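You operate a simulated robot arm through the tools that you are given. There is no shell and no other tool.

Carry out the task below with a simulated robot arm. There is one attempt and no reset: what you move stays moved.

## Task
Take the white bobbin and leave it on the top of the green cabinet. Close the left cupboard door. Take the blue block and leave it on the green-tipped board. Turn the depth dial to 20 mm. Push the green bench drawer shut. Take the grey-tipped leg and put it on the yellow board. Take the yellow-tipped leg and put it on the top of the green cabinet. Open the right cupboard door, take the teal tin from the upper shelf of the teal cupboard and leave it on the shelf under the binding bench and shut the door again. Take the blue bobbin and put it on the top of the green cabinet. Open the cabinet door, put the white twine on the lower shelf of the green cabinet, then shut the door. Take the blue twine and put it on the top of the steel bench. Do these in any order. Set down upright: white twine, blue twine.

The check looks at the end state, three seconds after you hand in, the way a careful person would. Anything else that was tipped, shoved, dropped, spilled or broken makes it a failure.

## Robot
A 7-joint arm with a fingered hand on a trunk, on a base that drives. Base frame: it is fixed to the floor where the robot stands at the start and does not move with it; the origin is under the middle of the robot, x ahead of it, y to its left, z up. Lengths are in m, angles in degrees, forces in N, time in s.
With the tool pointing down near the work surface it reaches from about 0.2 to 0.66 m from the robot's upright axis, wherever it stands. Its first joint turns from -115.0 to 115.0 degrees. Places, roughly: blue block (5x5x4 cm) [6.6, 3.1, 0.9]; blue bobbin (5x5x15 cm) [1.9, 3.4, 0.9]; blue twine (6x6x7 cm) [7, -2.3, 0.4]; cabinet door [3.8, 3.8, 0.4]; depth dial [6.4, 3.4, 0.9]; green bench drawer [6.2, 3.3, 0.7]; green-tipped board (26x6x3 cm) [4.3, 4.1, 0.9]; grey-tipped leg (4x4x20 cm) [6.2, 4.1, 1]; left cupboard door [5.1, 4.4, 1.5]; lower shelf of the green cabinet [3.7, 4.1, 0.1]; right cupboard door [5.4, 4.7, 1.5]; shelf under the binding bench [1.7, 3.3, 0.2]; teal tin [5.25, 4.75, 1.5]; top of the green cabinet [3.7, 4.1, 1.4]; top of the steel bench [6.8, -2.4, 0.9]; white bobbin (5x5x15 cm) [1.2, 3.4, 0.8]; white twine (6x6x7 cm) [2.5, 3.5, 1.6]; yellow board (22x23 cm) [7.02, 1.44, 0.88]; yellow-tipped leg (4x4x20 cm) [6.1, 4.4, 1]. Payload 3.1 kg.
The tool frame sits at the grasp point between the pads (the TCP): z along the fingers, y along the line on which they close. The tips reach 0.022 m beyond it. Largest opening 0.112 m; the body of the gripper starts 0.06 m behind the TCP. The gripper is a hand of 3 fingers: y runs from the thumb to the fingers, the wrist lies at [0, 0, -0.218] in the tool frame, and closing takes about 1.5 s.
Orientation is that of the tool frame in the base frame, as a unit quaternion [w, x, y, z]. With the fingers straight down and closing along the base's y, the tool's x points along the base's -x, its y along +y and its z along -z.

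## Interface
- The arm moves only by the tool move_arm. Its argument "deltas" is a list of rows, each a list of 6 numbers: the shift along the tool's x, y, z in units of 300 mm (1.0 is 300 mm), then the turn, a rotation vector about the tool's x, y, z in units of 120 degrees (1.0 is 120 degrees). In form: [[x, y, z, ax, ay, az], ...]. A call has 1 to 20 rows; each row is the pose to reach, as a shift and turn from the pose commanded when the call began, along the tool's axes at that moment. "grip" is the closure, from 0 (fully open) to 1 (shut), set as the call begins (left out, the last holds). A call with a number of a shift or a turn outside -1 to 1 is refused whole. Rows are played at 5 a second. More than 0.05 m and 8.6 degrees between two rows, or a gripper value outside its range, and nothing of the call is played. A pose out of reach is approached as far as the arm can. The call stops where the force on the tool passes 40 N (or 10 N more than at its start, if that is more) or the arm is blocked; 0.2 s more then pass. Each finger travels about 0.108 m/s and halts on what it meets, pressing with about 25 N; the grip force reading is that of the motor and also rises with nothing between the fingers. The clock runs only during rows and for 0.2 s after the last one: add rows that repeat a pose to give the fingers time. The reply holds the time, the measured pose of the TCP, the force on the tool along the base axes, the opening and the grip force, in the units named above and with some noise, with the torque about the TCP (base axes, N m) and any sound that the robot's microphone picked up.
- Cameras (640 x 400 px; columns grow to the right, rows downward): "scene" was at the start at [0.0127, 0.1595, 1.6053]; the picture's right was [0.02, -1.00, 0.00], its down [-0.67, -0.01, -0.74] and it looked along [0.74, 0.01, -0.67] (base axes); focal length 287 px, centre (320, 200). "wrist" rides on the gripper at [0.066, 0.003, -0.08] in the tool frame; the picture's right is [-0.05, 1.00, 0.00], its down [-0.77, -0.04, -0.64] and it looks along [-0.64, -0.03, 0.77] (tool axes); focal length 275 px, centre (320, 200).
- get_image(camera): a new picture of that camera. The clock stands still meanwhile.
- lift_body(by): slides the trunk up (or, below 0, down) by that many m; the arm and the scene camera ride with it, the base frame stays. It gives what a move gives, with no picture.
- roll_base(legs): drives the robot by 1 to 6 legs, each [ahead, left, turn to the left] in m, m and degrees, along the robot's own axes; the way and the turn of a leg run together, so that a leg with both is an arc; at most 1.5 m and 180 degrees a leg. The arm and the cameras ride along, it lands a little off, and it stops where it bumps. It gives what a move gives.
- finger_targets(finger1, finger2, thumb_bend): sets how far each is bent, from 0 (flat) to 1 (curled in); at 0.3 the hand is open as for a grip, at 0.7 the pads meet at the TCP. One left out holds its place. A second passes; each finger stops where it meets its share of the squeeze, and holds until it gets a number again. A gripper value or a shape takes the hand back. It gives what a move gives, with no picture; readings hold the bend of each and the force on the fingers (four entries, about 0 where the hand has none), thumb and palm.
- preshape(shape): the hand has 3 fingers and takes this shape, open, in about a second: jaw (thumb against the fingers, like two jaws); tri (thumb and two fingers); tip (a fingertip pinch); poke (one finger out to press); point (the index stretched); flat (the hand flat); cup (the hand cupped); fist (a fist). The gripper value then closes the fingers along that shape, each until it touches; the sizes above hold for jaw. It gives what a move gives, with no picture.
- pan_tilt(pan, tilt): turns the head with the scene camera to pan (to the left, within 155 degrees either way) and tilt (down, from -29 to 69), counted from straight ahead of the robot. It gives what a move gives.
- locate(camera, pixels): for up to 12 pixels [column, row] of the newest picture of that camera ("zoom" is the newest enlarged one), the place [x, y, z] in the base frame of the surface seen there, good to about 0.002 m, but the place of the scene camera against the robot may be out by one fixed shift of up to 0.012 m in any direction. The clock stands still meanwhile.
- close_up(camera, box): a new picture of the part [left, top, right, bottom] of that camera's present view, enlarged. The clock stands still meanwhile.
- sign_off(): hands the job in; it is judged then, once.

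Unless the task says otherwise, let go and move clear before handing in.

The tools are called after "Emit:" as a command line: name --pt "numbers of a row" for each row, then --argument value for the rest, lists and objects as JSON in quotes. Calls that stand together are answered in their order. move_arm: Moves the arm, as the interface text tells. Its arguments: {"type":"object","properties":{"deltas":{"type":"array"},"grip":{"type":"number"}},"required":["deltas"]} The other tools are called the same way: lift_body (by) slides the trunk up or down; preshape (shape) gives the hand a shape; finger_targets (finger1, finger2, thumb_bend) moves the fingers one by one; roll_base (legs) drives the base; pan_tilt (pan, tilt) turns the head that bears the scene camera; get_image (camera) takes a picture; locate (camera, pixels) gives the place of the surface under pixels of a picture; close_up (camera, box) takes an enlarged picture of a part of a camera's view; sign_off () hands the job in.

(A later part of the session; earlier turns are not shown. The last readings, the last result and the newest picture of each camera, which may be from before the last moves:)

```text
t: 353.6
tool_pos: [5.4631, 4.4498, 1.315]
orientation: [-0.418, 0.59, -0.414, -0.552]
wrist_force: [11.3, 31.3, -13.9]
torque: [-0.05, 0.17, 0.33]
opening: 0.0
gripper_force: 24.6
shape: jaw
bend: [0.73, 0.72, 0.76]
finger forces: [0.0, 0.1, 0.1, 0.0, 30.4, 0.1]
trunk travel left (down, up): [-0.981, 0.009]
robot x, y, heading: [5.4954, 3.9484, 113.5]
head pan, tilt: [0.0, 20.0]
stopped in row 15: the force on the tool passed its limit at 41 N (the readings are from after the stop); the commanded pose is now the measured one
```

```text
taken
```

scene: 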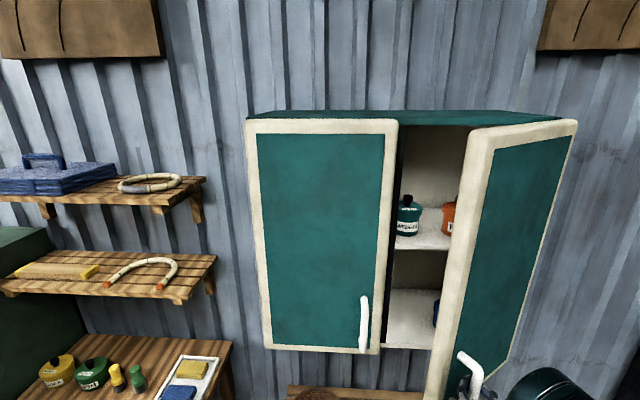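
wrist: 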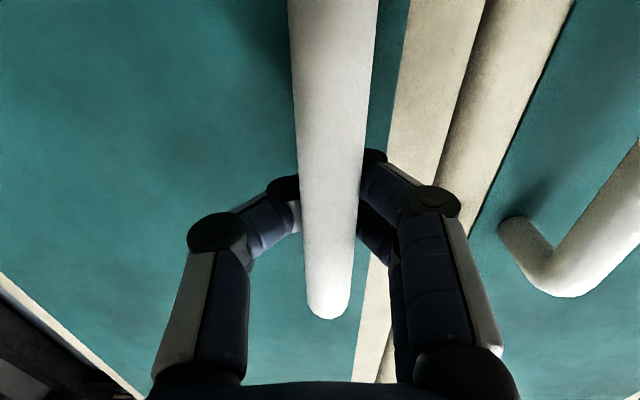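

The right door is about 40° open and the teal tin is visible at (407,215) on the upper shelf. I'll release the handle and push the door wider from inside.

Emit:
move_arm --pt "0 0 0 0 0 0" --pt "0 0 0 0 0 0" --pt "0 0 0 0 0 0" --pt "0 0 0 0 0 0" --pt "0 0 0 0 0 0" --pt "0 0 0 0 0 0" --grip 0.1

Emit:
get_image --camera "wrist"

Emit:
close_up --camera "scene" --box '[380, 110, 600, 400]'

```text
t: 355.0
tool_pos: [5.4566, 4.4388, 1.3186]
orientation: [-0.42, 0.59, -0.409, -0.555]
wrist_force: [-0.3, -0.4, -0.2]
torque: [-0.02, 0.02, 0.0]
opening: 0.1009
gripper_force: 0.1
shape: jaw
bend: [0.48, 0.48, 0.44]
finger forces: [0.0, 0.0, 0.1, 0.0, 0.0, 0.0]
trunk travel left (down, up): [-0.981, 0.009]
robot x, y, heading: [5.4919, 3.947, 113.9]
head pan, tilt: [0.0, 20.0]
```

```text
taken
```

wrist: 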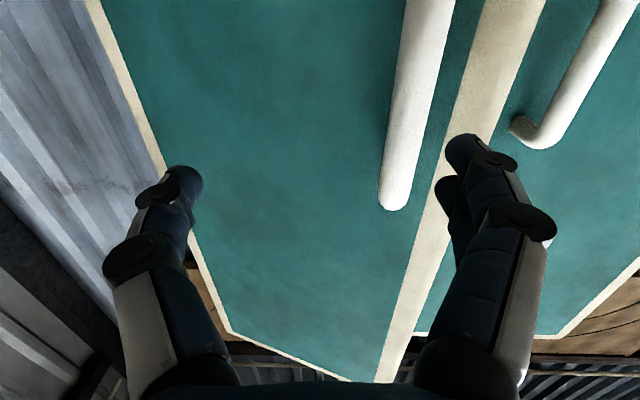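

```text
1.38 times, centred on (490, 255) of scene
```

zoom: 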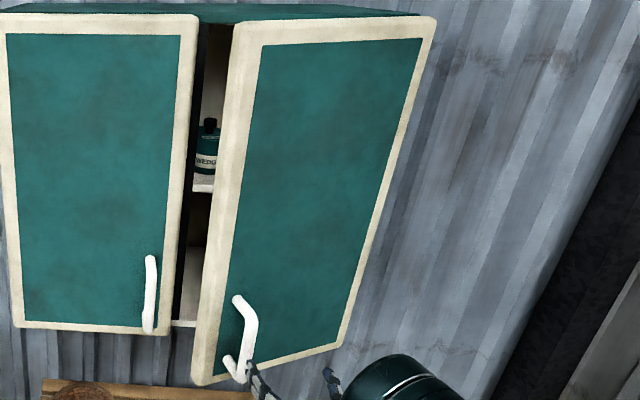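

Opening the fingers pushed the bar back, and the door is now only ~20° open. I'll regrip and pull it all the way instead.

Emit:
locate --camera "wrist" --pixels '[[420, 60], [410, 120], [398, 180], [520, 30], [470, 100], [180, 130], [350, 250]]'

```text
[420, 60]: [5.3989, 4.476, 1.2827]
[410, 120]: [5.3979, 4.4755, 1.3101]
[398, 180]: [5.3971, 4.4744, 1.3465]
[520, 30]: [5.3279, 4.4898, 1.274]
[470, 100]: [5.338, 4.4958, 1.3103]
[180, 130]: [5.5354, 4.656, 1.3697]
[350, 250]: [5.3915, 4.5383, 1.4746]
```

The bar is at (5.398,4.476). I'll turn the hand 21° left so it faces the door squarely, then regrip and pull while turning along with the door.

Emit:
move_arm --pt "0 0.02 0 -0.06 0 0" --pt "0 0.05 -0.005 -0.12 0 0" --pt "0 0.077 -0.01 -0.175 0 0" --pt "0 0.077 -0.01 -0.175 0 0" --grip 0.2

Emit:
get_image --camera "wrist"

Emit:
locate --camera "wrist" --pixels '[[320, 60], [335, 100], [330, 140], [350, 60], [300, 60]]'

```text
t: 356.0
tool_pos: [5.4364, 4.4278, 1.317]
orientation: [-0.305, 0.657, -0.301, -0.62]
wrist_force: [-0.7, -0.2, 0.5]
torque: [-0.02, -0.02, -0.01]
opening: 0.0898
gripper_force: 0.0
shape: jaw
bend: [0.59, 0.59, 0.55]
finger forces: [0.1, 0.1, 0.0, 0.1, 0.0, 0.0]
trunk travel left (down, up): [-0.981, 0.009]
robot x, y, heading: [5.4972, 3.9474, 113.9]
head pan, tilt: [0.0, 20.0]
```

```text
taken
```

wrist: 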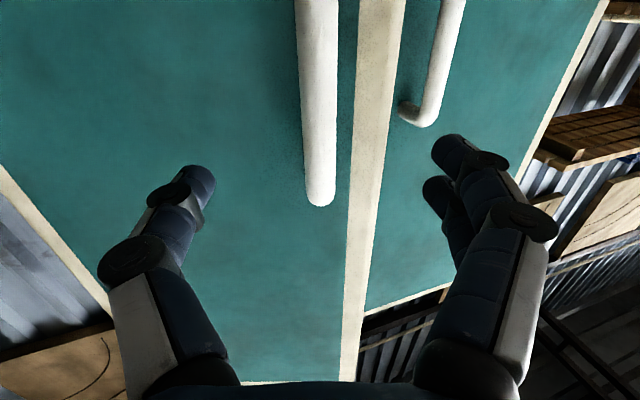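

```text
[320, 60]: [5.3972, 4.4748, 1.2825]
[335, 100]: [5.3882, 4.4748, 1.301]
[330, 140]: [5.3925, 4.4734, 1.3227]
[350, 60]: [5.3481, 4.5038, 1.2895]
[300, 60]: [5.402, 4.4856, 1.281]
```

Emit:
move_arm --pt "0 0 0.1 0 0 0" --pt "0 0 0.205 0 0 0" --pt "0 0 0.205 0 0 0"

Emit:
move_arm --pt "0 0 0 0 0 0" --pt "0 0 0 0 0 0" --pt "0 0 0 0 0 0" --pt "0 0 0 0 0 0" --pt "0 0 0 0 0 0" --pt "0 0 0 0 0 0" --pt "0 0 0 0 0 0" --grip 1

Emit:
get_image --camera "wrist"

```text
t: 356.8
tool_pos: [5.3995, 4.4756, 1.3158]
orientation: [-0.306, 0.656, -0.301, -0.621]
wrist_force: [-0.3, -0.5, 0.2]
torque: [-0.01, -0.01, -0.01]
opening: 0.0899
gripper_force: 0.0
shape: jaw
bend: [0.59, 0.59, 0.55]
finger forces: [0.0, 0.1, 0.1, 0.0, 0.0, 0.1]
trunk travel left (down, up): [-0.981, 0.009]
robot x, y, heading: [5.4948, 3.9471, 113.7]
head pan, tilt: [0.0, 20.0]
```

```text
t: 358.4
tool_pos: [5.3983, 4.4771, 1.3152]
orientation: [-0.306, 0.657, -0.301, -0.62]
wrist_force: [0.6, 2.5, 0.6]
torque: [-0.01, -0.01, 0.01]
opening: 0.0123
gripper_force: 25.0
shape: jaw
bend: [0.72, 0.72, 0.71]
finger forces: [10.0, 9.5, 0.0, 0.1, 21.2, 0.0]
trunk travel left (down, up): [-0.981, 0.009]
robot x, y, heading: [5.4969, 3.9437, 113.9]
head pan, tilt: [0.0, 20.0]
```

```text
taken
```

wrist: 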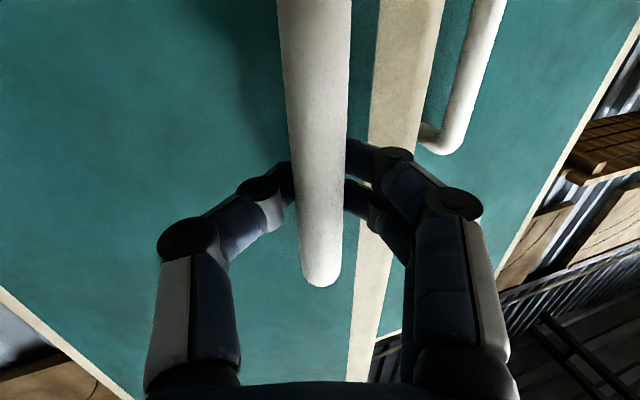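

Even pinch on the bar (opening 0.012). Pulling along the arc with the hand turning with the door.

Emit:
move_arm --pt "0 -0.0107 -0.0378 -0.0208 0 0" --pt "0 -0.0215 -0.0755 -0.0417 0 0" --pt "0 -0.035 -0.1114 -0.0625 0 0" --pt "0 -0.0493 -0.1473 -0.0833 0 0" --pt "0 -0.066 -0.182 -0.104 0 0" --pt "0 -0.083 -0.217 -0.125 0 0" --pt "0 -0.103 -0.25 -0.146 0 0" --pt "0 -0.1233 -0.2837 -0.1667 0 0" --pt "0 -0.146 -0.315 -0.1875 0 0" --pt "0 -0.169 -0.3465 -0.2083 0 0" --pt "0 -0.194 -0.376 -0.229 0 0" --pt "0 -0.22 -0.405 -0.25 0 0" --pt "0 -0.248 -0.432 -0.271 0 0" --pt "0 -0.276 -0.459 -0.2917 0 0" --pt "0 -0.306 -0.484 -0.3125 0 0" --pt "0 -0.3367 -0.5083 -0.3333 0 0" --pt "0 -0.369 -0.53 -0.354 0 0" --pt "0 -0.401 -0.551 -0.375 0 0" --pt "0 -0.435 -0.57 -0.396 0 0" --pt "0 -0.469 -0.589 -0.4167 0 0"

Emit:
get_image --camera "scene"

```text
t: 362.6
tool_pos: [5.6196, 4.4301, 1.3242]
orientation: [0.001, 0.723, -0.011, -0.691]
wrist_force: [-1.4, 7.5, -2.4]
torque: [0.0, -0.02, 0.06]
opening: 0.0063
gripper_force: 24.8
shape: jaw
bend: [0.75, 0.75, 0.75]
finger forces: [0.1, 0.0, 0.0, 0.0, 5.4, 0.0]
trunk travel left (down, up): [-0.981, 0.009]
robot x, y, heading: [5.5003, 3.9495, 113.9]
head pan, tilt: [0.0, 20.0]
```

```text
taken
```

scene: 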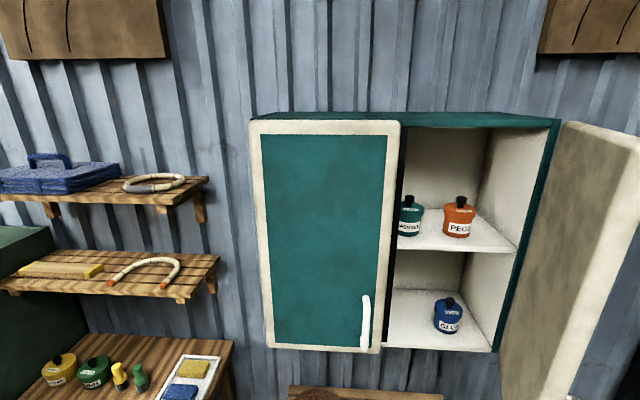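

The right door is wide open. Releasing the handle with a small opening and backing the hand off it.

Emit:
move_arm --pt "0 0 0 0 0 0" --pt "0 0 0 0 0 0" --pt "0 0 -0.05 0 0 0" --pt "0 0 -0.15 0 0 0" --pt "0 0 -0.28 0 0 0" --pt "0 0 -0.4 0 0 0" --grip 0.4

Emit:
get_image --camera "scene"

Emit:
get_image --camera "wrist"

```text
t: 364.0
tool_pos: [5.631, 4.4247, 1.3274]
orientation: [0.0, 0.724, -0.011, -0.69]
wrist_force: [-0.2, -0.5, 0.2]
torque: [-0.02, 0.0, -0.04]
opening: 0.0668
gripper_force: 0.0
shape: jaw
bend: [0.71, 0.71, 0.71]
finger forces: [0.0, 0.0, 0.0, 0.0, 0.1, 0.0]
out of reach, approached as far as the arm can: row 3, 4, 5, 6
trunk travel left (down, up): [-0.981, 0.009]
robot x, y, heading: [5.4966, 3.9485, 113.8]
head pan, tilt: [0.0, 20.0]
```

```text
taken
```

scene: 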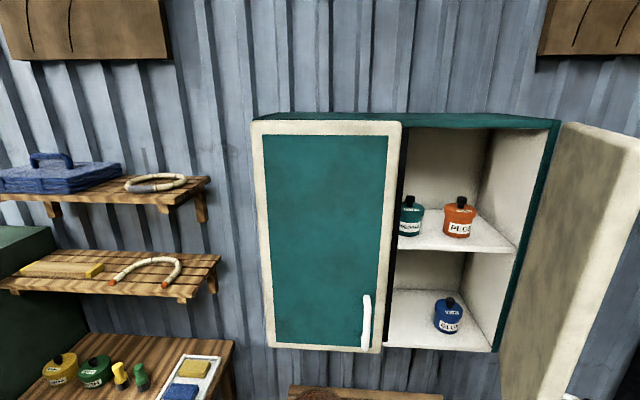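

```text
taken
```

wrist: 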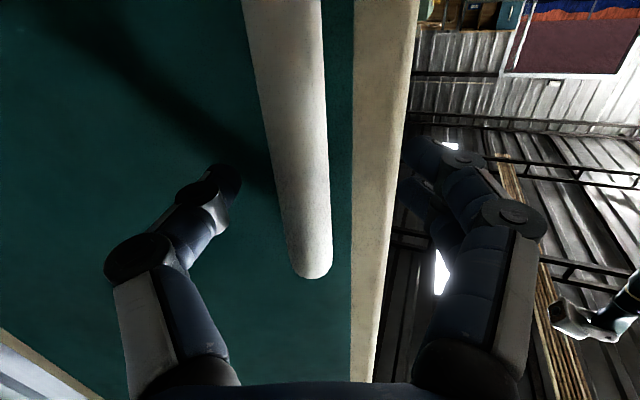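

Emit:
roll_base --legs '[[-0.06, -0.08, 0]]'

Emit:
get_image --camera "wrist"

```text
t: 365.2
tool_pos: [5.7256, 4.4053, 1.3281]
orientation: [0.001, 0.724, -0.01, -0.69]
wrist_force: [0.7, -0.7, -0.2]
torque: [-0.03, -0.02, 0.03]
opening: 0.0668
gripper_force: 0.0
shape: jaw
bend: [0.71, 0.71, 0.71]
finger forces: [0.0, 0.0, 0.0, 0.0, 0.1, 0.1]
trunk travel left (down, up): [-0.981, 0.009]
robot x, y, heading: [5.5945, 3.9249, 113.9]
head pan, tilt: [0.0, 20.0]
```

```text
taken
```

wrist: 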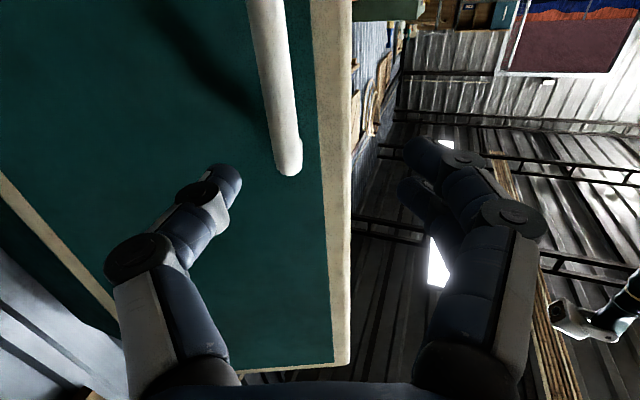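

The hand is clear of the handle. Backing away from the cupboard, then turning the hand forward again.

Emit:
roll_base --legs '[[-0.23, 0.1, 0]]'

Emit:
move_arm --pt "0 0.0 0 0.066 0 0" --pt "0 0 0 0.132 0 0" --pt "0 0 0 0.198 0 0" --pt "0 0 0 0.264 0 0" --pt "0 0 0 0.33 0 0" --pt "0 0 0 0.396 0 0" --pt "0 0 0 0.462 0 0" --pt "0 0 0 0.528 0 0" --pt "0 0 0 0.58 0 0" --pt "0 0 0 0.58 0 0"

Emit:
get_image --camera "scene"

```text
t: 367.0
tool_pos: [5.7309, 4.1509, 1.3273]
orientation: [0.001, 0.724, -0.01, -0.69]
wrist_force: [-0.2, -0.4, -1.0]
torque: [-0.01, 0.0, 0.03]
opening: 0.0664
gripper_force: 0.1
shape: jaw
bend: [0.71, 0.71, 0.71]
finger forces: [0.0, 0.1, 0.1, 0.0, 0.1, 0.1]
trunk travel left (down, up): [-0.981, 0.009]
robot x, y, heading: [5.5988, 3.6696, 113.8]
head pan, tilt: [0.0, 20.0]
```

```text
t: 369.2
tool_pos: [5.7312, 4.1499, 1.3275]
orientation: [-0.413, 0.595, -0.402, -0.56]
wrist_force: [0.3, 0.9, -0.5]
torque: [-0.01, -0.04, -0.01]
opening: 0.0668
gripper_force: 0.1
shape: jaw
bend: [0.71, 0.71, 0.71]
finger forces: [0.1, 0.0, 0.1, 0.1, 0.1, 0.0]
trunk travel left (down, up): [-0.981, 0.009]
robot x, y, heading: [5.5966, 3.6678, 113.9]
head pan, tilt: [0.0, 20.0]
```

```text
taken
```

scene: 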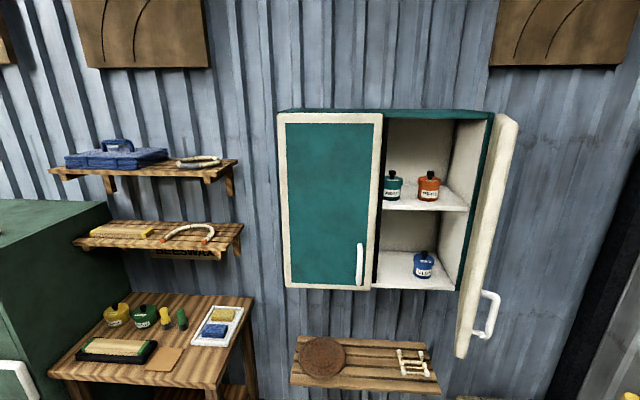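

The teal tin is fully visible from here at (393,187), next to the orange one at (428,188). Measuring.

Emit:
close_up --camera "scene" --box '[360, 110, 530, 300]'

Emit:
locate --camera "scene" --pixels '[[393, 190], [392, 175], [393, 199], [428, 190], [429, 173], [402, 190], [385, 190], [400, 208], [377, 200], [440, 208], [465, 200], [505, 130]]'

```text
2.11 times, centred on (445, 205) of scene
```

zoom: 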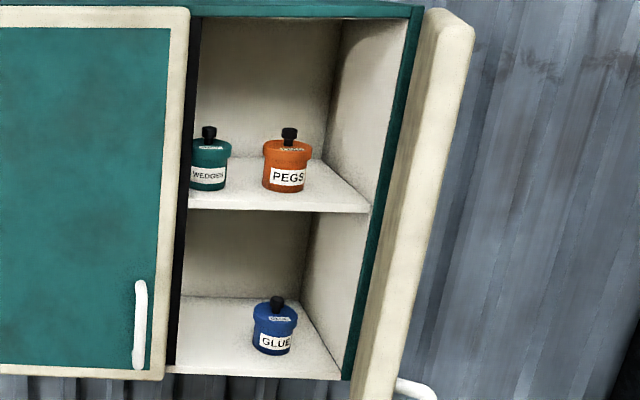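

```text
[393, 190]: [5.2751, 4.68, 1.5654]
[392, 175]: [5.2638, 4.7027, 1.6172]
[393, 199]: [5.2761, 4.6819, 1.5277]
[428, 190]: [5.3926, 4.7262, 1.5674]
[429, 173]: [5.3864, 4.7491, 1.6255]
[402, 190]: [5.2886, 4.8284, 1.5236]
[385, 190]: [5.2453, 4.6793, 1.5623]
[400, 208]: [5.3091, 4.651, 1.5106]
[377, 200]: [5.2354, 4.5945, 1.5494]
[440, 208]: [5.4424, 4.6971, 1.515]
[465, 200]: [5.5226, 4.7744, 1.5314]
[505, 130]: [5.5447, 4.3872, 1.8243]
```

Tin axis ≈ (5.275,4.70), radius ~0.033, shelf z≈1.508; it is close behind the left door's edge, so I'll come in angled left (yaw ~132°) and pitched 45° down. First bring the hand back in front and set that orientation.

Emit:
move_arm --pt "-0.08 0.14 0 0 0 0" --pt "-0.16 0.28 0 0 0 0" --pt "-0.24 0.42 0 0 0 0" --pt "-0.32 0.56 0 0 0 0" --pt "-0.4 0.7 0 0 0 0" --pt "-0.5 0.84 0 -0.06 0 0" --pt "-0.6 0.98 0 -0.12 0 0" --pt "-0.6 0.98 0 -0.1875 0 0" --pt "-0.6 0.98 0 -0.1875 0 0" --grip 0.2

Emit:
move_arm --pt "-0.05 0 0 0 0.066 0" --pt "-0.1 0 0 0 0.132 0" --pt "-0.15 0 0 0 0.198 0" --pt "-0.2 0 0 0 0.264 0" --pt "-0.25 0 0 0 0.33 0" --pt "-0.3 0 0 0 0.375 0" --pt "-0.3 0 0 0 0.375 0"

Emit:
get_image --camera "scene"

```text
refused: row 6 steps farther than a row can; nothing moved
```

```text
t: 370.8
tool_pos: [5.7263, 4.1517, 1.418]
orientation: [-0.228, 0.764, -0.529, -0.29]
wrist_force: [0.1, 0.4, -0.5]
torque: [-0.01, -0.01, -0.02]
opening: 0.0668
gripper_force: 0.0
shape: jaw
bend: [0.71, 0.71, 0.71]
finger forces: [0.0, 0.1, 0.1, 0.0, 0.0, 0.1]
trunk travel left (down, up): [-0.981, 0.009]
robot x, y, heading: [5.5961, 3.675, 113.9]
head pan, tilt: [0.0, 20.0]
```

```text
taken
```

scene: 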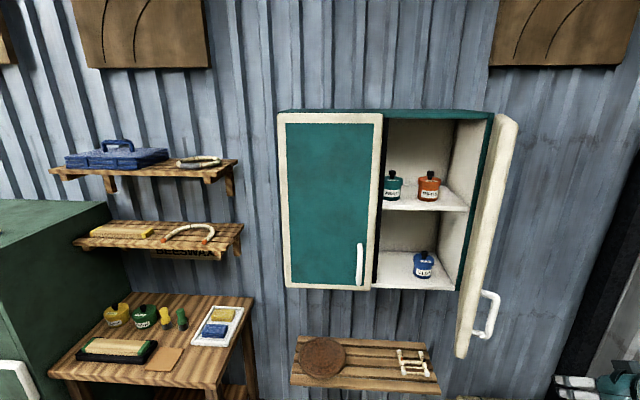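

The first call was refused (row step too long), so only the pitch was applied. Now shifting left, up, and yawing the hand in one go with shorter steps.

Emit:
move_arm --pt "-0.02 0.12 -0.02 -0.0178 -0.0011 -0.0189" --pt "-0.04 0.24 -0.04 -0.0356 -0.0022 -0.0378" --pt "-0.06 0.36 -0.06 -0.0534 -0.0033 -0.0568" --pt "-0.08 0.48 -0.08 -0.0712 -0.0043 -0.0757" --pt "-0.1 0.6 -0.1 -0.089 -0.0054 -0.0946" --pt "-0.12 0.72 -0.12 -0.1069 -0.0065 -0.1135" --pt "-0.14 0.84 -0.14 -0.1247 -0.0076 -0.1325" --pt "-0.16 0.96 -0.16 -0.1425 -0.0087 -0.1514" --pt "-0.16 0.96 -0.16 -0.1425 -0.0087 -0.1514" --grip 0.2

Emit:
get_image --camera "wrist"

Emit:
get_image --camera "scene"

```text
t: 372.8
tool_pos: [5.487, 4.079, 1.4643]
orientation: [-0.152, 0.86, -0.348, -0.341]
wrist_force: [0.8, -0.3, 0.8]
torque: [-0.02, 0.01, 0.0]
opening: 0.0893
gripper_force: 0.0
shape: jaw
bend: [0.59, 0.59, 0.55]
finger forces: [0.0, 0.0, 0.0, 0.0, 0.1, 0.0]
out of reach, approached as far as the arm can: row 6, 7, 8, 9
trunk travel left (down, up): [-0.981, 0.009]
robot x, y, heading: [5.5992, 3.6723, 113.7]
head pan, tilt: [0.0, 20.0]
```

```text
taken
```

wrist: 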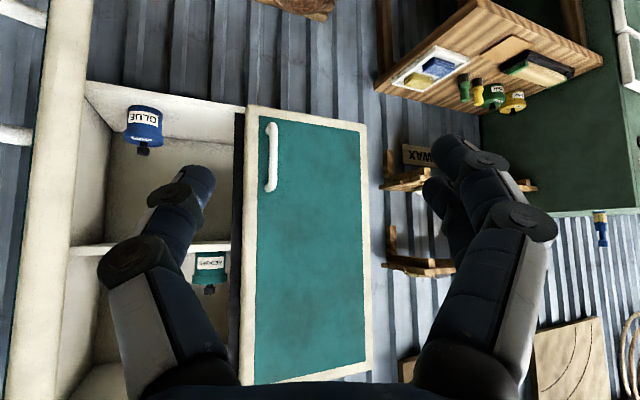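

```text
taken
```

scene: 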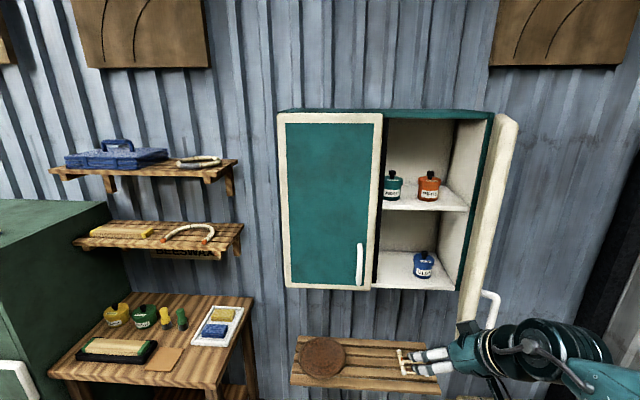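

Emit:
roll_base --legs '[[0.33, 0.1, 0]]'

Emit:
get_image --camera "scene"

Emit:
get_image --camera "wrist"

```text
t: 375.0
tool_pos: [5.2702, 4.3358, 1.4643]
orientation: [-0.152, 0.859, -0.35, -0.341]
wrist_force: [-0.6, 0.1, 1.1]
torque: [0.01, 0.02, -0.03]
opening: 0.0894
gripper_force: 0.0
shape: jaw
bend: [0.59, 0.59, 0.55]
finger forces: [0.0, 0.0, 0.0, 0.0, 0.0, 0.0]
trunk travel left (down, up): [-0.981, 0.009]
robot x, y, heading: [5.3743, 3.9276, 113.3]
head pan, tilt: [0.0, 20.0]
```

```text
taken
```

scene: 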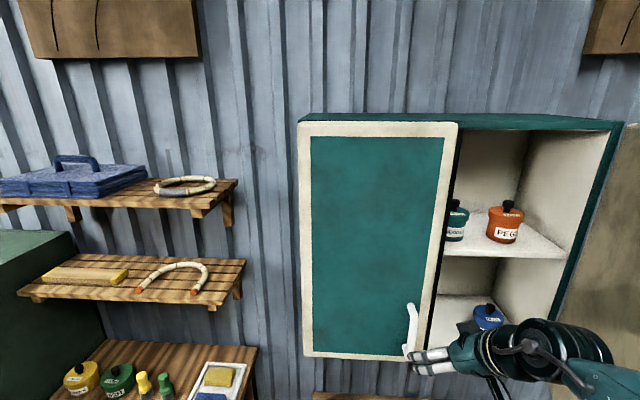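

```text
taken
```

wrist: 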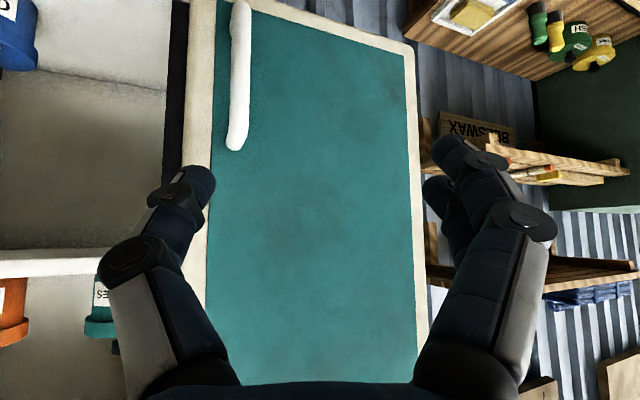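

Emit:
locate --camera "scene" --pixels '[[600, 340], [560, 335], [520, 345], [610, 385], [632, 200], [620, 300], [455, 205], [455, 225], [502, 220], [456, 240], [585, 375]]'

Emit:
pan_tilt --pan -35 --tilt 30

Emit:
get_image --camera "scene"

```text
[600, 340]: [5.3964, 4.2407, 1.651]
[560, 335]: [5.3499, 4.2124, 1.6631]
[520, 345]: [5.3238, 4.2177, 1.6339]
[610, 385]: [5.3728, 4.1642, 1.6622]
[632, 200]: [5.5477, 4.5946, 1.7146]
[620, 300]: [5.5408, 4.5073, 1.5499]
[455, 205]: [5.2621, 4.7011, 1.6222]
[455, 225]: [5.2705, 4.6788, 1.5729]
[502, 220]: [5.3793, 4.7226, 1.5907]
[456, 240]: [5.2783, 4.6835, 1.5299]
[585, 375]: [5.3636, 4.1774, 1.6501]
```

```text
t: 376.1
tool_pos: [5.2707, 4.3369, 1.4632]
orientation: [-0.153, 0.859, -0.35, -0.341]
wrist_force: [0.1, 0.1, -0.1]
torque: [-0.01, -0.01, -0.01]
opening: 0.0895
gripper_force: 0.0
shape: jaw
bend: [0.59, 0.59, 0.55]
finger forces: [0.0, 0.1, 0.0, 0.0, 0.0, 0.1]
trunk travel left (down, up): [-0.981, 0.009]
robot x, y, heading: [5.3778, 3.93, 113.4]
head pan, tilt: [-35.0, 30.0]
```

```text
taken
```

scene: 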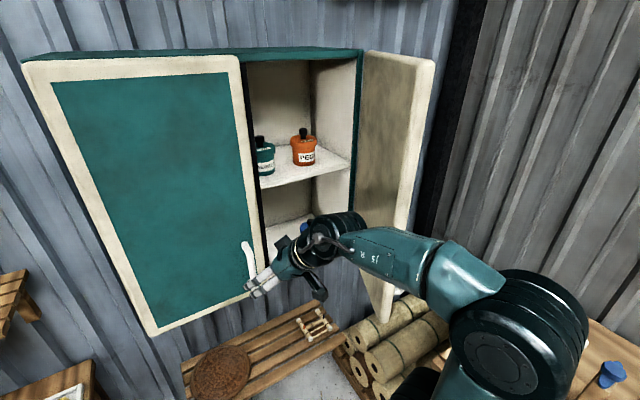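

The forearm comes from the right and the right door (only ~68° open, edge at about (5.54,4.38)) would get in its way. I'll push that door wider first with the fist from inside.

Emit:
move_arm --pt "0.03 -0.12 0 0.04 0.001 0.04" --pt "0.07 -0.24 0 0.08 0.003 0.085" --pt "0.11 -0.36 0 0.125 0.004 0.13" --pt "0.15 -0.48 0 0.173 0.006 0.18" --pt "0.19 -0.59 0 0.173 0.006 0.18" --pt "0.228 -0.686 0.003 0.173 0.006 0.18" --pt "0.228 -0.686 0.003 0.173 0.006 0.18" --grip 1

Emit:
get_image --camera "scene"

```text
t: 377.6
tool_pos: [5.4484, 4.4476, 1.4211]
orientation: [-0.235, 0.74, -0.56, -0.289]
wrist_force: [-0.1, 0.5, 0.0]
torque: [-0.02, 0.01, -0.03]
opening: 0.0004
gripper_force: 25.4
shape: jaw
bend: [0.67, 0.67, 0.75]
finger forces: [0.0, 0.0, 0.0, 0.0, 0.0, 0.0]
out of reach, approached as far as the arm can: row 3, 4
trunk travel left (down, up): [-0.981, 0.009]
robot x, y, heading: [5.3808, 3.9281, 113.4]
head pan, tilt: [-35.0, 30.0]
```

```text
taken
```

scene: 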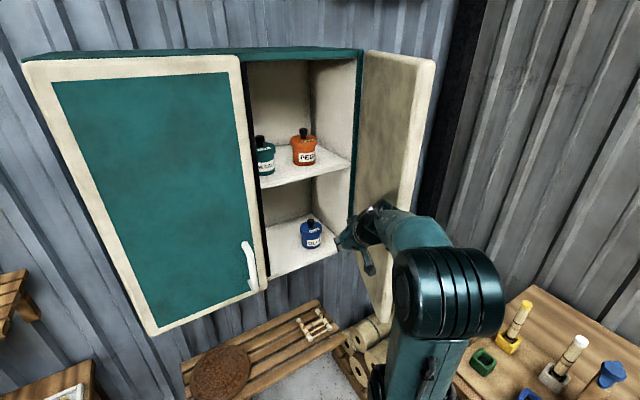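

Emit:
move_arm --pt "0 -0.035 0 0 0 0" --pt "0 -0.07 0 0 0 0" --pt "0 -0.105 0 0 0 0" --pt "0 -0.14 0 0 0 0" --pt "0 -0.175 0 0 0 0" --pt "0 -0.21 0 0 0 0" --pt "0 -0.245 0 0 0 0" --pt "0 -0.28 0 0 0 0" --pt "0 -0.315 0 0 0 0" --pt "0 -0.35 0 0 0 0" --pt "0 -0.385 0 0 0 0" --pt "0 -0.42 0 0 0 0" --pt "0 -0.455 0 0 0 0" --pt "0 -0.49 0 0 0 0" --pt "0 -0.525 0 0 0 0" --pt "0 -0.56 0 0 0 0" --pt "0 -0.595 0 0 0 0" --pt "0 -0.63 0 0 0 0" --pt "0 -0.665 0 0 0 0" --pt "0 -0.7 0 0 0 0"

Emit:
get_image --camera "scene"

```text
t: 381.9
tool_pos: [5.6522, 4.5038, 1.4253]
orientation: [-0.237, 0.739, -0.56, -0.29]
wrist_force: [-0.2, 0.9, 0.3]
torque: [0.01, -0.02, 0.0]
opening: 0.0001
gripper_force: 25.1
shape: jaw
bend: [0.67, 0.67, 0.75]
finger forces: [0.0, 0.0, 0.0, 0.0, 0.0, 0.1]
trunk travel left (down, up): [-0.981, 0.009]
robot x, y, heading: [5.3767, 3.9273, 113.5]
head pan, tilt: [-35.0, 30.0]
```

```text
taken
```

scene: 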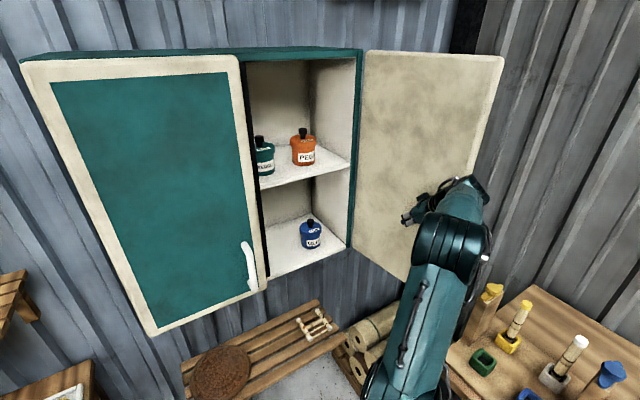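

The right door is now swung well aside. Bringing the hand back, opened and yawed left for the tin.

Emit:
move_arm --pt "-0.013 0.12 -0.041 0 0 0" --pt "-0.026 0.24 -0.082 0 0 0" --pt "-0.039 0.36 -0.123 -0.035 -0.001 -0.036" --pt "-0.052 0.48 -0.164 -0.07 -0.002 -0.072" --pt "-0.066 0.6 -0.205 -0.104 -0.004 -0.108" --pt "-0.079 0.72 -0.246 -0.139 -0.005 -0.144" --pt "-0.092 0.83 -0.287 -0.1735 -0.006 -0.1805" --pt "-0.092 0.83 -0.287 -0.1735 -0.006 -0.1805" --grip 0.2

Emit:
roll_base --legs '[[0.16, 0.03, 0]]'

Emit:
get_image --camera "scene"

Emit:
get_image --camera "wrist"

```text
t: 383.6
tool_pos: [5.4214, 4.4011, 1.5001]
orientation: [-0.151, 0.86, -0.348, -0.34]
wrist_force: [0.2, 0.4, -0.3]
torque: [0.02, -0.02, 0.01]
opening: 0.0895
gripper_force: 0.0
shape: jaw
bend: [0.59, 0.59, 0.55]
finger forces: [0.0, 0.1, 0.0, 0.0, 0.0, 0.0]
trunk travel left (down, up): [-0.981, 0.009]
robot x, y, heading: [5.3747, 3.9236, 113.3]
head pan, tilt: [-35.0, 30.0]
```

```text
t: 385.1
tool_pos: [5.3289, 4.5331, 1.5011]
orientation: [-0.154, 0.859, -0.35, -0.34]
wrist_force: [0.3, -0.4, -0.6]
torque: [-0.02, 0.03, 0.0]
opening: 0.0894
gripper_force: 0.1
shape: jaw
bend: [0.59, 0.59, 0.55]
finger forces: [0.0, 0.1, 0.0, 0.1, 0.0, 0.0]
trunk travel left (down, up): [-0.981, 0.009]
robot x, y, heading: [5.2867, 4.0604, 113.8]
head pan, tilt: [-35.0, 30.0]
```

```text
taken
```

scene: 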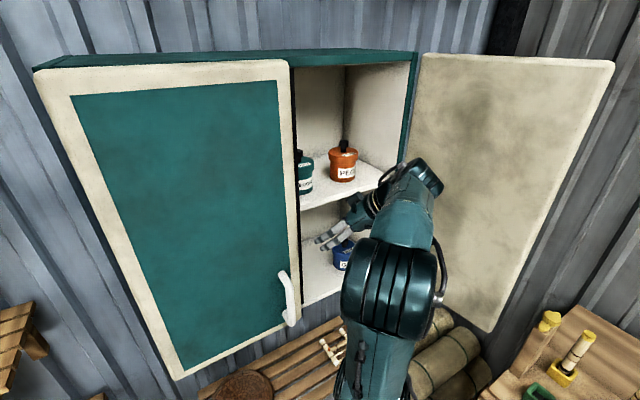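

```text
taken
```

wrist: 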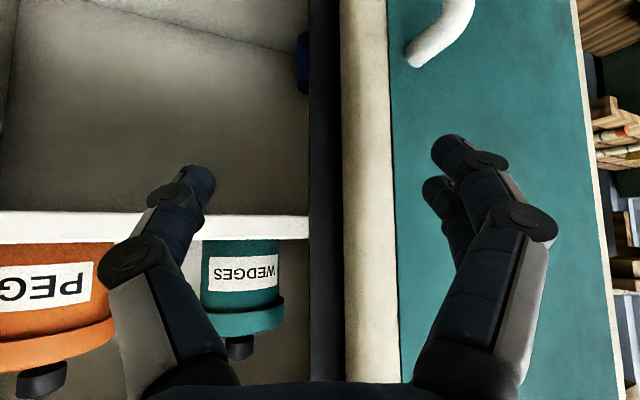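

The wrist camera now sees the teal "WEDGES" tin at (242,285). Measuring it and the door edge.

Emit:
locate --camera "wrist" --pixels '[[242, 255], [242, 275], [245, 320], [206, 275], [279, 275], [240, 345], [60, 280], [320, 250], [345, 250], [385, 200], [150, 225], [250, 225]]'

```text
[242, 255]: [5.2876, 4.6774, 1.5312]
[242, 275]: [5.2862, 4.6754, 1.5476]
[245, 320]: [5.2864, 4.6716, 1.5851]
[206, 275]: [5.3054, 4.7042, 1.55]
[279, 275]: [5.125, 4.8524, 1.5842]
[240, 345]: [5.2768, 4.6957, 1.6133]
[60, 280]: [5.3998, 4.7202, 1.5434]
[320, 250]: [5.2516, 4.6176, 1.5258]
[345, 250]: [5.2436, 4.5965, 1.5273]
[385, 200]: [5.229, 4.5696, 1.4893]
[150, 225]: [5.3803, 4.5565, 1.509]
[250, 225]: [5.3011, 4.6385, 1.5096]
```

Tin axis ≈ (5.27,4.70); the left door's inner corner is (5.252,4.618). I'll yaw to 140°, narrow the fingers to ~0.078 and go to a pre-grasp 12 cm short along that line.

Emit:
move_arm --pt "-0.05 -0.07 -0.006 -0.009 0 -0.01" --pt "-0.1 -0.145 -0.012 -0.018 0 -0.019" --pt "-0.155 -0.22 -0.018 -0.028 -0.001 -0.029" --pt "-0.209 -0.294 -0.024 -0.0369 -0.0014 -0.0384" --pt "-0.209 -0.294 -0.024 -0.0369 -0.0014 -0.0384" --grip 0.3

Emit:
get_image --camera "wrist"

Emit:
get_image --camera "scene"

```text
t: 386.3
tool_pos: [5.3609, 4.623, 1.5513]
orientation: [-0.133, 0.878, -0.301, -0.348]
wrist_force: [-0.6, -0.1, 0.8]
torque: [-0.02, 0.02, -0.03]
opening: 0.0786
gripper_force: 0.1
shape: jaw
bend: [0.67, 0.67, 0.64]
finger forces: [0.1, 0.0, 0.0, 0.0, 0.0, 0.1]
trunk travel left (down, up): [-0.981, 0.009]
robot x, y, heading: [5.283, 4.0627, 113.5]
head pan, tilt: [-35.0, 30.0]
```

```text
taken
```

wrist: 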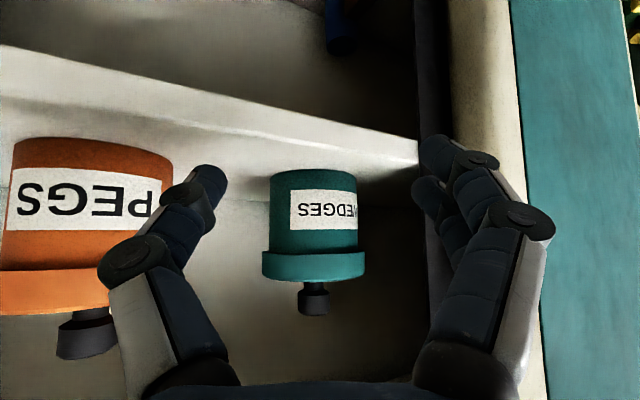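

```text
taken
```

scene: 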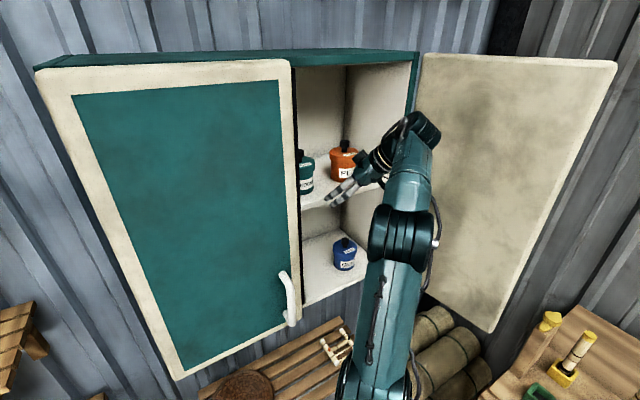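

Emit:
locate --camera "wrist" --pixels '[[314, 200], [314, 235], [314, 268], [268, 268], [360, 268], [314, 300], [276, 210], [352, 210], [80, 220], [165, 200], [445, 150]]'

```text
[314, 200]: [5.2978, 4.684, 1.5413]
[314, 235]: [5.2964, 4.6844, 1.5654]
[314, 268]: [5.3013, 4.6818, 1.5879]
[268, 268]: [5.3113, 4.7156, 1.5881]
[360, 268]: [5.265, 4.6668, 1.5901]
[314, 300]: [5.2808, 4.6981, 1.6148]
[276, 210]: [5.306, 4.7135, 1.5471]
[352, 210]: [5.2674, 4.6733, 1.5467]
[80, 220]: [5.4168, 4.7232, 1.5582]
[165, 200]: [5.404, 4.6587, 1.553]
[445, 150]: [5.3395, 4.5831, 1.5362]
```

Lateral offset is about 1 cm; correcting and sliding the fingers around the tin.

Emit:
move_arm --pt "0 -0.032 0 0 0 0" --pt "-0.05 -0.032 0.048 0 0 0" --pt "-0.1 -0.032 0.096 0 0 0" --pt "-0.15 -0.032 0.144 0 0 0" --pt "-0.2 -0.032 0.192 0 0 0" --pt "-0.24 -0.032 0.23 0 0 0" --pt "-0.275 -0.032 0.264 0 0 0" --pt "-0.275 -0.032 0.264 0 0 0" --grip 0.25

Emit:
get_image --camera "wrist"

```text
t: 388.1
tool_pos: [5.2795, 4.6943, 1.545]
orientation: [-0.135, 0.877, -0.301, -0.35]
wrist_force: [1.4, 1.5, 16.0]
torque: [-0.56, 0.54, 0.0]
opening: 0.0823
gripper_force: 0.0
shape: jaw
bend: [0.67, 0.64, 0.6]
finger forces: [16.1, 0.1, 0.0, 0.0, 0.1, 0.0]
out of reach, approached as far as the arm can: row 6, 7, 8
trunk travel left (down, up): [-0.981, 0.009]
robot x, y, heading: [5.2891, 4.0655, 113.1]
head pan, tilt: [-35.0, 30.0]
```

```text
taken
```

wrist: 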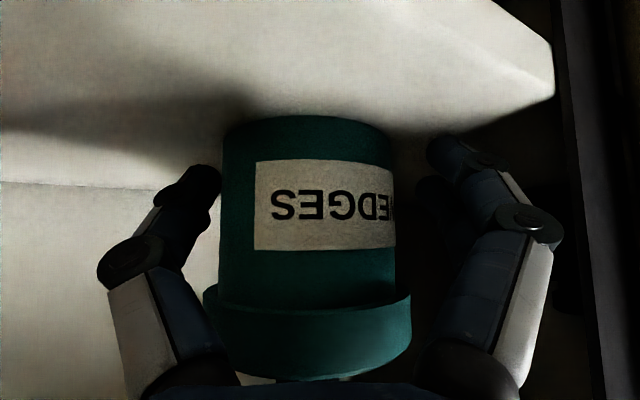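

Finger 1's tip is lightly touching the shelf (16 N up). Raising the trunk its last 9 mm, then closing.

Emit:
lift_body --by 0.009

Emit:
move_arm --pt "0 0 0 0 0 0" --pt "0 0 0 0 0 0" --pt "0 0 0 0 0 0" --pt "0 0 0 0 0 0" --pt "0 0 0 0 0 0" --pt "0 0 0 0 0 0" --grip 1

Emit:
get_image --camera "wrist"

```text
t: 388.6
tool_pos: [5.2773, 4.6935, 1.5503]
orientation: [-0.132, 0.878, -0.3, -0.348]
wrist_force: [0.3, -0.5, -0.6]
torque: [-0.06, 0.04, 0.02]
opening: 0.0837
gripper_force: 0.0
shape: jaw
bend: [0.64, 0.64, 0.6]
finger forces: [0.0, 0.0, 0.0, 0.0, 0.1, 0.0]
trunk travel left (down, up): [-0.99, 0.0]
robot x, y, heading: [5.2825, 4.0655, 113.3]
head pan, tilt: [-35.0, 30.0]
```

```text
t: 390.1
tool_pos: [5.2789, 4.6963, 1.5511]
orientation: [-0.133, 0.878, -0.3, -0.349]
wrist_force: [1.2, -0.2, 0.5]
torque: [-0.06, -0.04, 0.02]
opening: 0.0628
gripper_force: 25.6
shape: jaw
bend: [0.73, 0.72, 0.69]
finger forces: [11.0, 11.3, 0.1, 0.0, 21.7, 0.0]
trunk travel left (down, up): [-0.99, 0.0]
robot x, y, heading: [5.2852, 4.0655, 113.2]
head pan, tilt: [-35.0, 30.0]
```

```text
taken
```

wrist: 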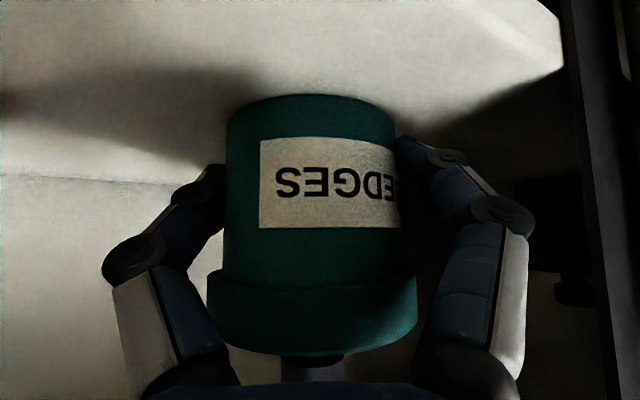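

Firm, even grip on the tin (opening 0.063). Lifting slightly and drawing it out along the way I came.

Emit:
move_arm --pt "-0.0092 0 -0.0096 0 0 0" --pt "0.001 0 -0.047 0 0 0" --pt "0.011 0 -0.085 0 0 0" --pt "0.046 0 -0.145 0 0 0" --pt "0.111 0 -0.222 0 0 0" --pt "0.183 0 -0.291 0 0 0" --pt "0.255 0 -0.36 0 0 0" --pt "0.327 0 -0.429 0 0 0" --pt "0.327 0 -0.429 0 0 0"

Emit:
get_image --camera "scene"

Emit:
get_image --camera "wrist"

```text
t: 392.1
tool_pos: [5.4039, 4.5961, 1.574]
orientation: [-0.133, 0.878, -0.3, -0.348]
wrist_force: [-0.2, -0.2, -2.3]
torque: [0.0, -0.03, 0.0]
opening: 0.0629
gripper_force: 25.4
shape: jaw
bend: [0.73, 0.72, 0.69]
finger forces: [10.7, 11.4, 0.0, 0.0, 21.5, 0.1]
trunk travel left (down, up): [-0.99, 0.0]
robot x, y, heading: [5.2829, 4.0613, 113.5]
head pan, tilt: [-35.0, 30.0]
```

```text
taken
```

scene: 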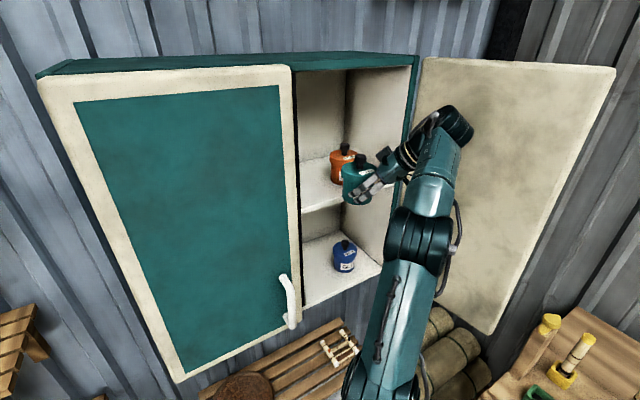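

```text
taken
```

wrist: 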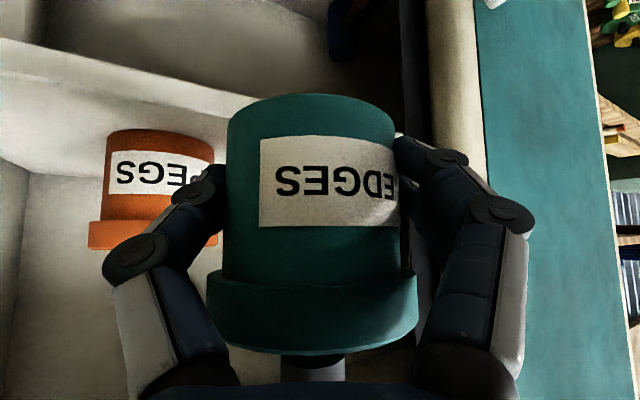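

The tin is out of the cupboard. Backing straight away from the cupboard, then turning the hand in line with the robot.

Emit:
roll_base --legs '[[-0.36, 0.16, 0]]'

Emit:
move_arm --pt "0 0.05 0 0.038 0.001 0.04" --pt "0 0.1 0 0.077 0.003 0.08" --pt "0 0.15 0 0.115 0.004 0.12" --pt "0 0.2 0 0.154 0.005 0.161" --pt "0 0.2 0 0.154 0.005 0.161"

Emit:
pan_tilt --pan -10 --tilt 25

Emit:
get_image --camera "scene"

```text
t: 394.5
tool_pos: [5.4004, 4.2042, 1.5729]
orientation: [-0.132, 0.879, -0.299, -0.348]
wrist_force: [-0.3, -0.7, -3.3]
torque: [-0.04, -0.02, -0.03]
opening: 0.0629
gripper_force: 25.3
shape: jaw
bend: [0.73, 0.72, 0.69]
finger forces: [10.7, 11.3, 0.0, 0.1, 21.6, 0.0]
trunk travel left (down, up): [-0.99, 0.0]
robot x, y, heading: [5.2821, 3.6718, 113.7]
head pan, tilt: [-35.0, 30.0]
```

```text
t: 395.7
tool_pos: [5.3642, 4.1551, 1.5731]
orientation: [-0.209, 0.785, -0.495, -0.308]
wrist_force: [-0.6, 0.1, -2.9]
torque: [-0.04, 0.0, -0.02]
opening: 0.0627
gripper_force: 25.1
shape: jaw
bend: [0.73, 0.72, 0.69]
finger forces: [10.8, 11.4, 0.0, 0.0, 21.7, 0.0]
trunk travel left (down, up): [-0.99, 0.0]
robot x, y, heading: [5.2846, 3.6696, 113.6]
head pan, tilt: [-35.0, 30.0]
```

```text
t: 396.6
tool_pos: [5.3636, 4.1548, 1.5733]
orientation: [-0.21, 0.785, -0.494, -0.308]
wrist_force: [-0.5, 0.2, -1.6]
torque: [-0.06, 0.01, 0.0]
opening: 0.0629
gripper_force: 24.6
shape: jaw
bend: [0.73, 0.72, 0.69]
finger forces: [10.7, 11.3, 0.0, 0.1, 21.5, 0.0]
trunk travel left (down, up): [-0.99, 0.0]
robot x, y, heading: [5.2885, 3.67, 113.8]
head pan, tilt: [-10.0, 25.0]
```

```text
taken
```

scene: 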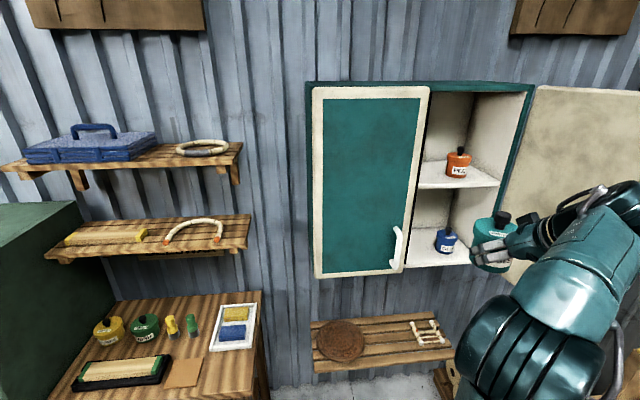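

Now carrying the tin to the binding bench, driving left along the aisle.

Emit:
roll_base --legs '[[0.05, 1.4, 0], [0, 1.4, 0]]'

Emit:
lift_body --by -0.4

Emit:
pan_tilt --pan 15 --tilt 30

Emit:
get_image --camera "scene"

```text
t: 410.3
tool_pos: [2.7454, 3.0721, 1.5733]
orientation: [-0.211, 0.783, -0.498, -0.309]
wrist_force: [0.4, 0.2, -2.2]
torque: [-0.04, -0.02, -0.03]
opening: 0.0628
gripper_force: 25.5
shape: jaw
bend: [0.73, 0.72, 0.69]
finger forces: [10.9, 11.3, 0.0, 0.1, 21.6, 0.0]
trunk travel left (down, up): [-0.99, 0.0]
robot x, y, heading: [2.6631, 2.5835, 113.2]
head pan, tilt: [-10.0, 25.0]
```

```text
t: 414.2
tool_pos: [2.7448, 3.0708, 1.1728]
orientation: [-0.211, 0.783, -0.498, -0.309]
wrist_force: [-0.4, 0.1, -2.6]
torque: [-0.08, -0.01, 0.0]
opening: 0.063
gripper_force: 24.7
shape: jaw
bend: [0.73, 0.72, 0.69]
finger forces: [10.8, 11.3, 0.1, 0.0, 21.7, 0.1]
trunk travel left (down, up): [-0.59, 0.4]
robot x, y, heading: [2.6597, 2.5853, 113.2]
head pan, tilt: [-10.0, 25.0]
```

```text
t: 415.1
tool_pos: [2.7452, 3.0709, 1.1736]
orientation: [-0.211, 0.783, -0.498, -0.308]
wrist_force: [0.6, 0.4, -2.3]
torque: [-0.02, -0.01, -0.01]
opening: 0.0629
gripper_force: 24.9
shape: jaw
bend: [0.73, 0.72, 0.69]
finger forces: [10.8, 11.4, 0.0, 0.1, 21.7, 0.1]
trunk travel left (down, up): [-0.59, 0.4]
robot x, y, heading: [2.6624, 2.5847, 113.1]
head pan, tilt: [15.0, 30.0]
```

```text
taken
```

scene: 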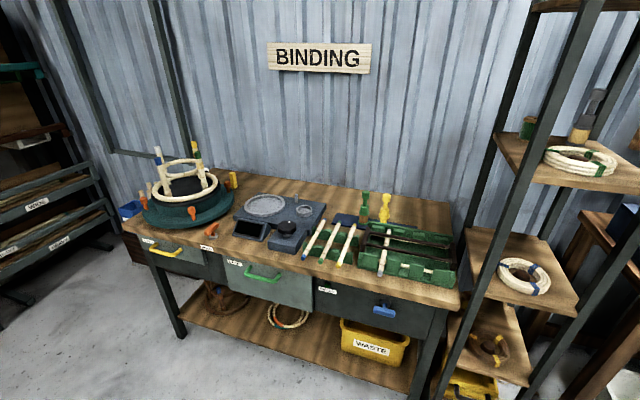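

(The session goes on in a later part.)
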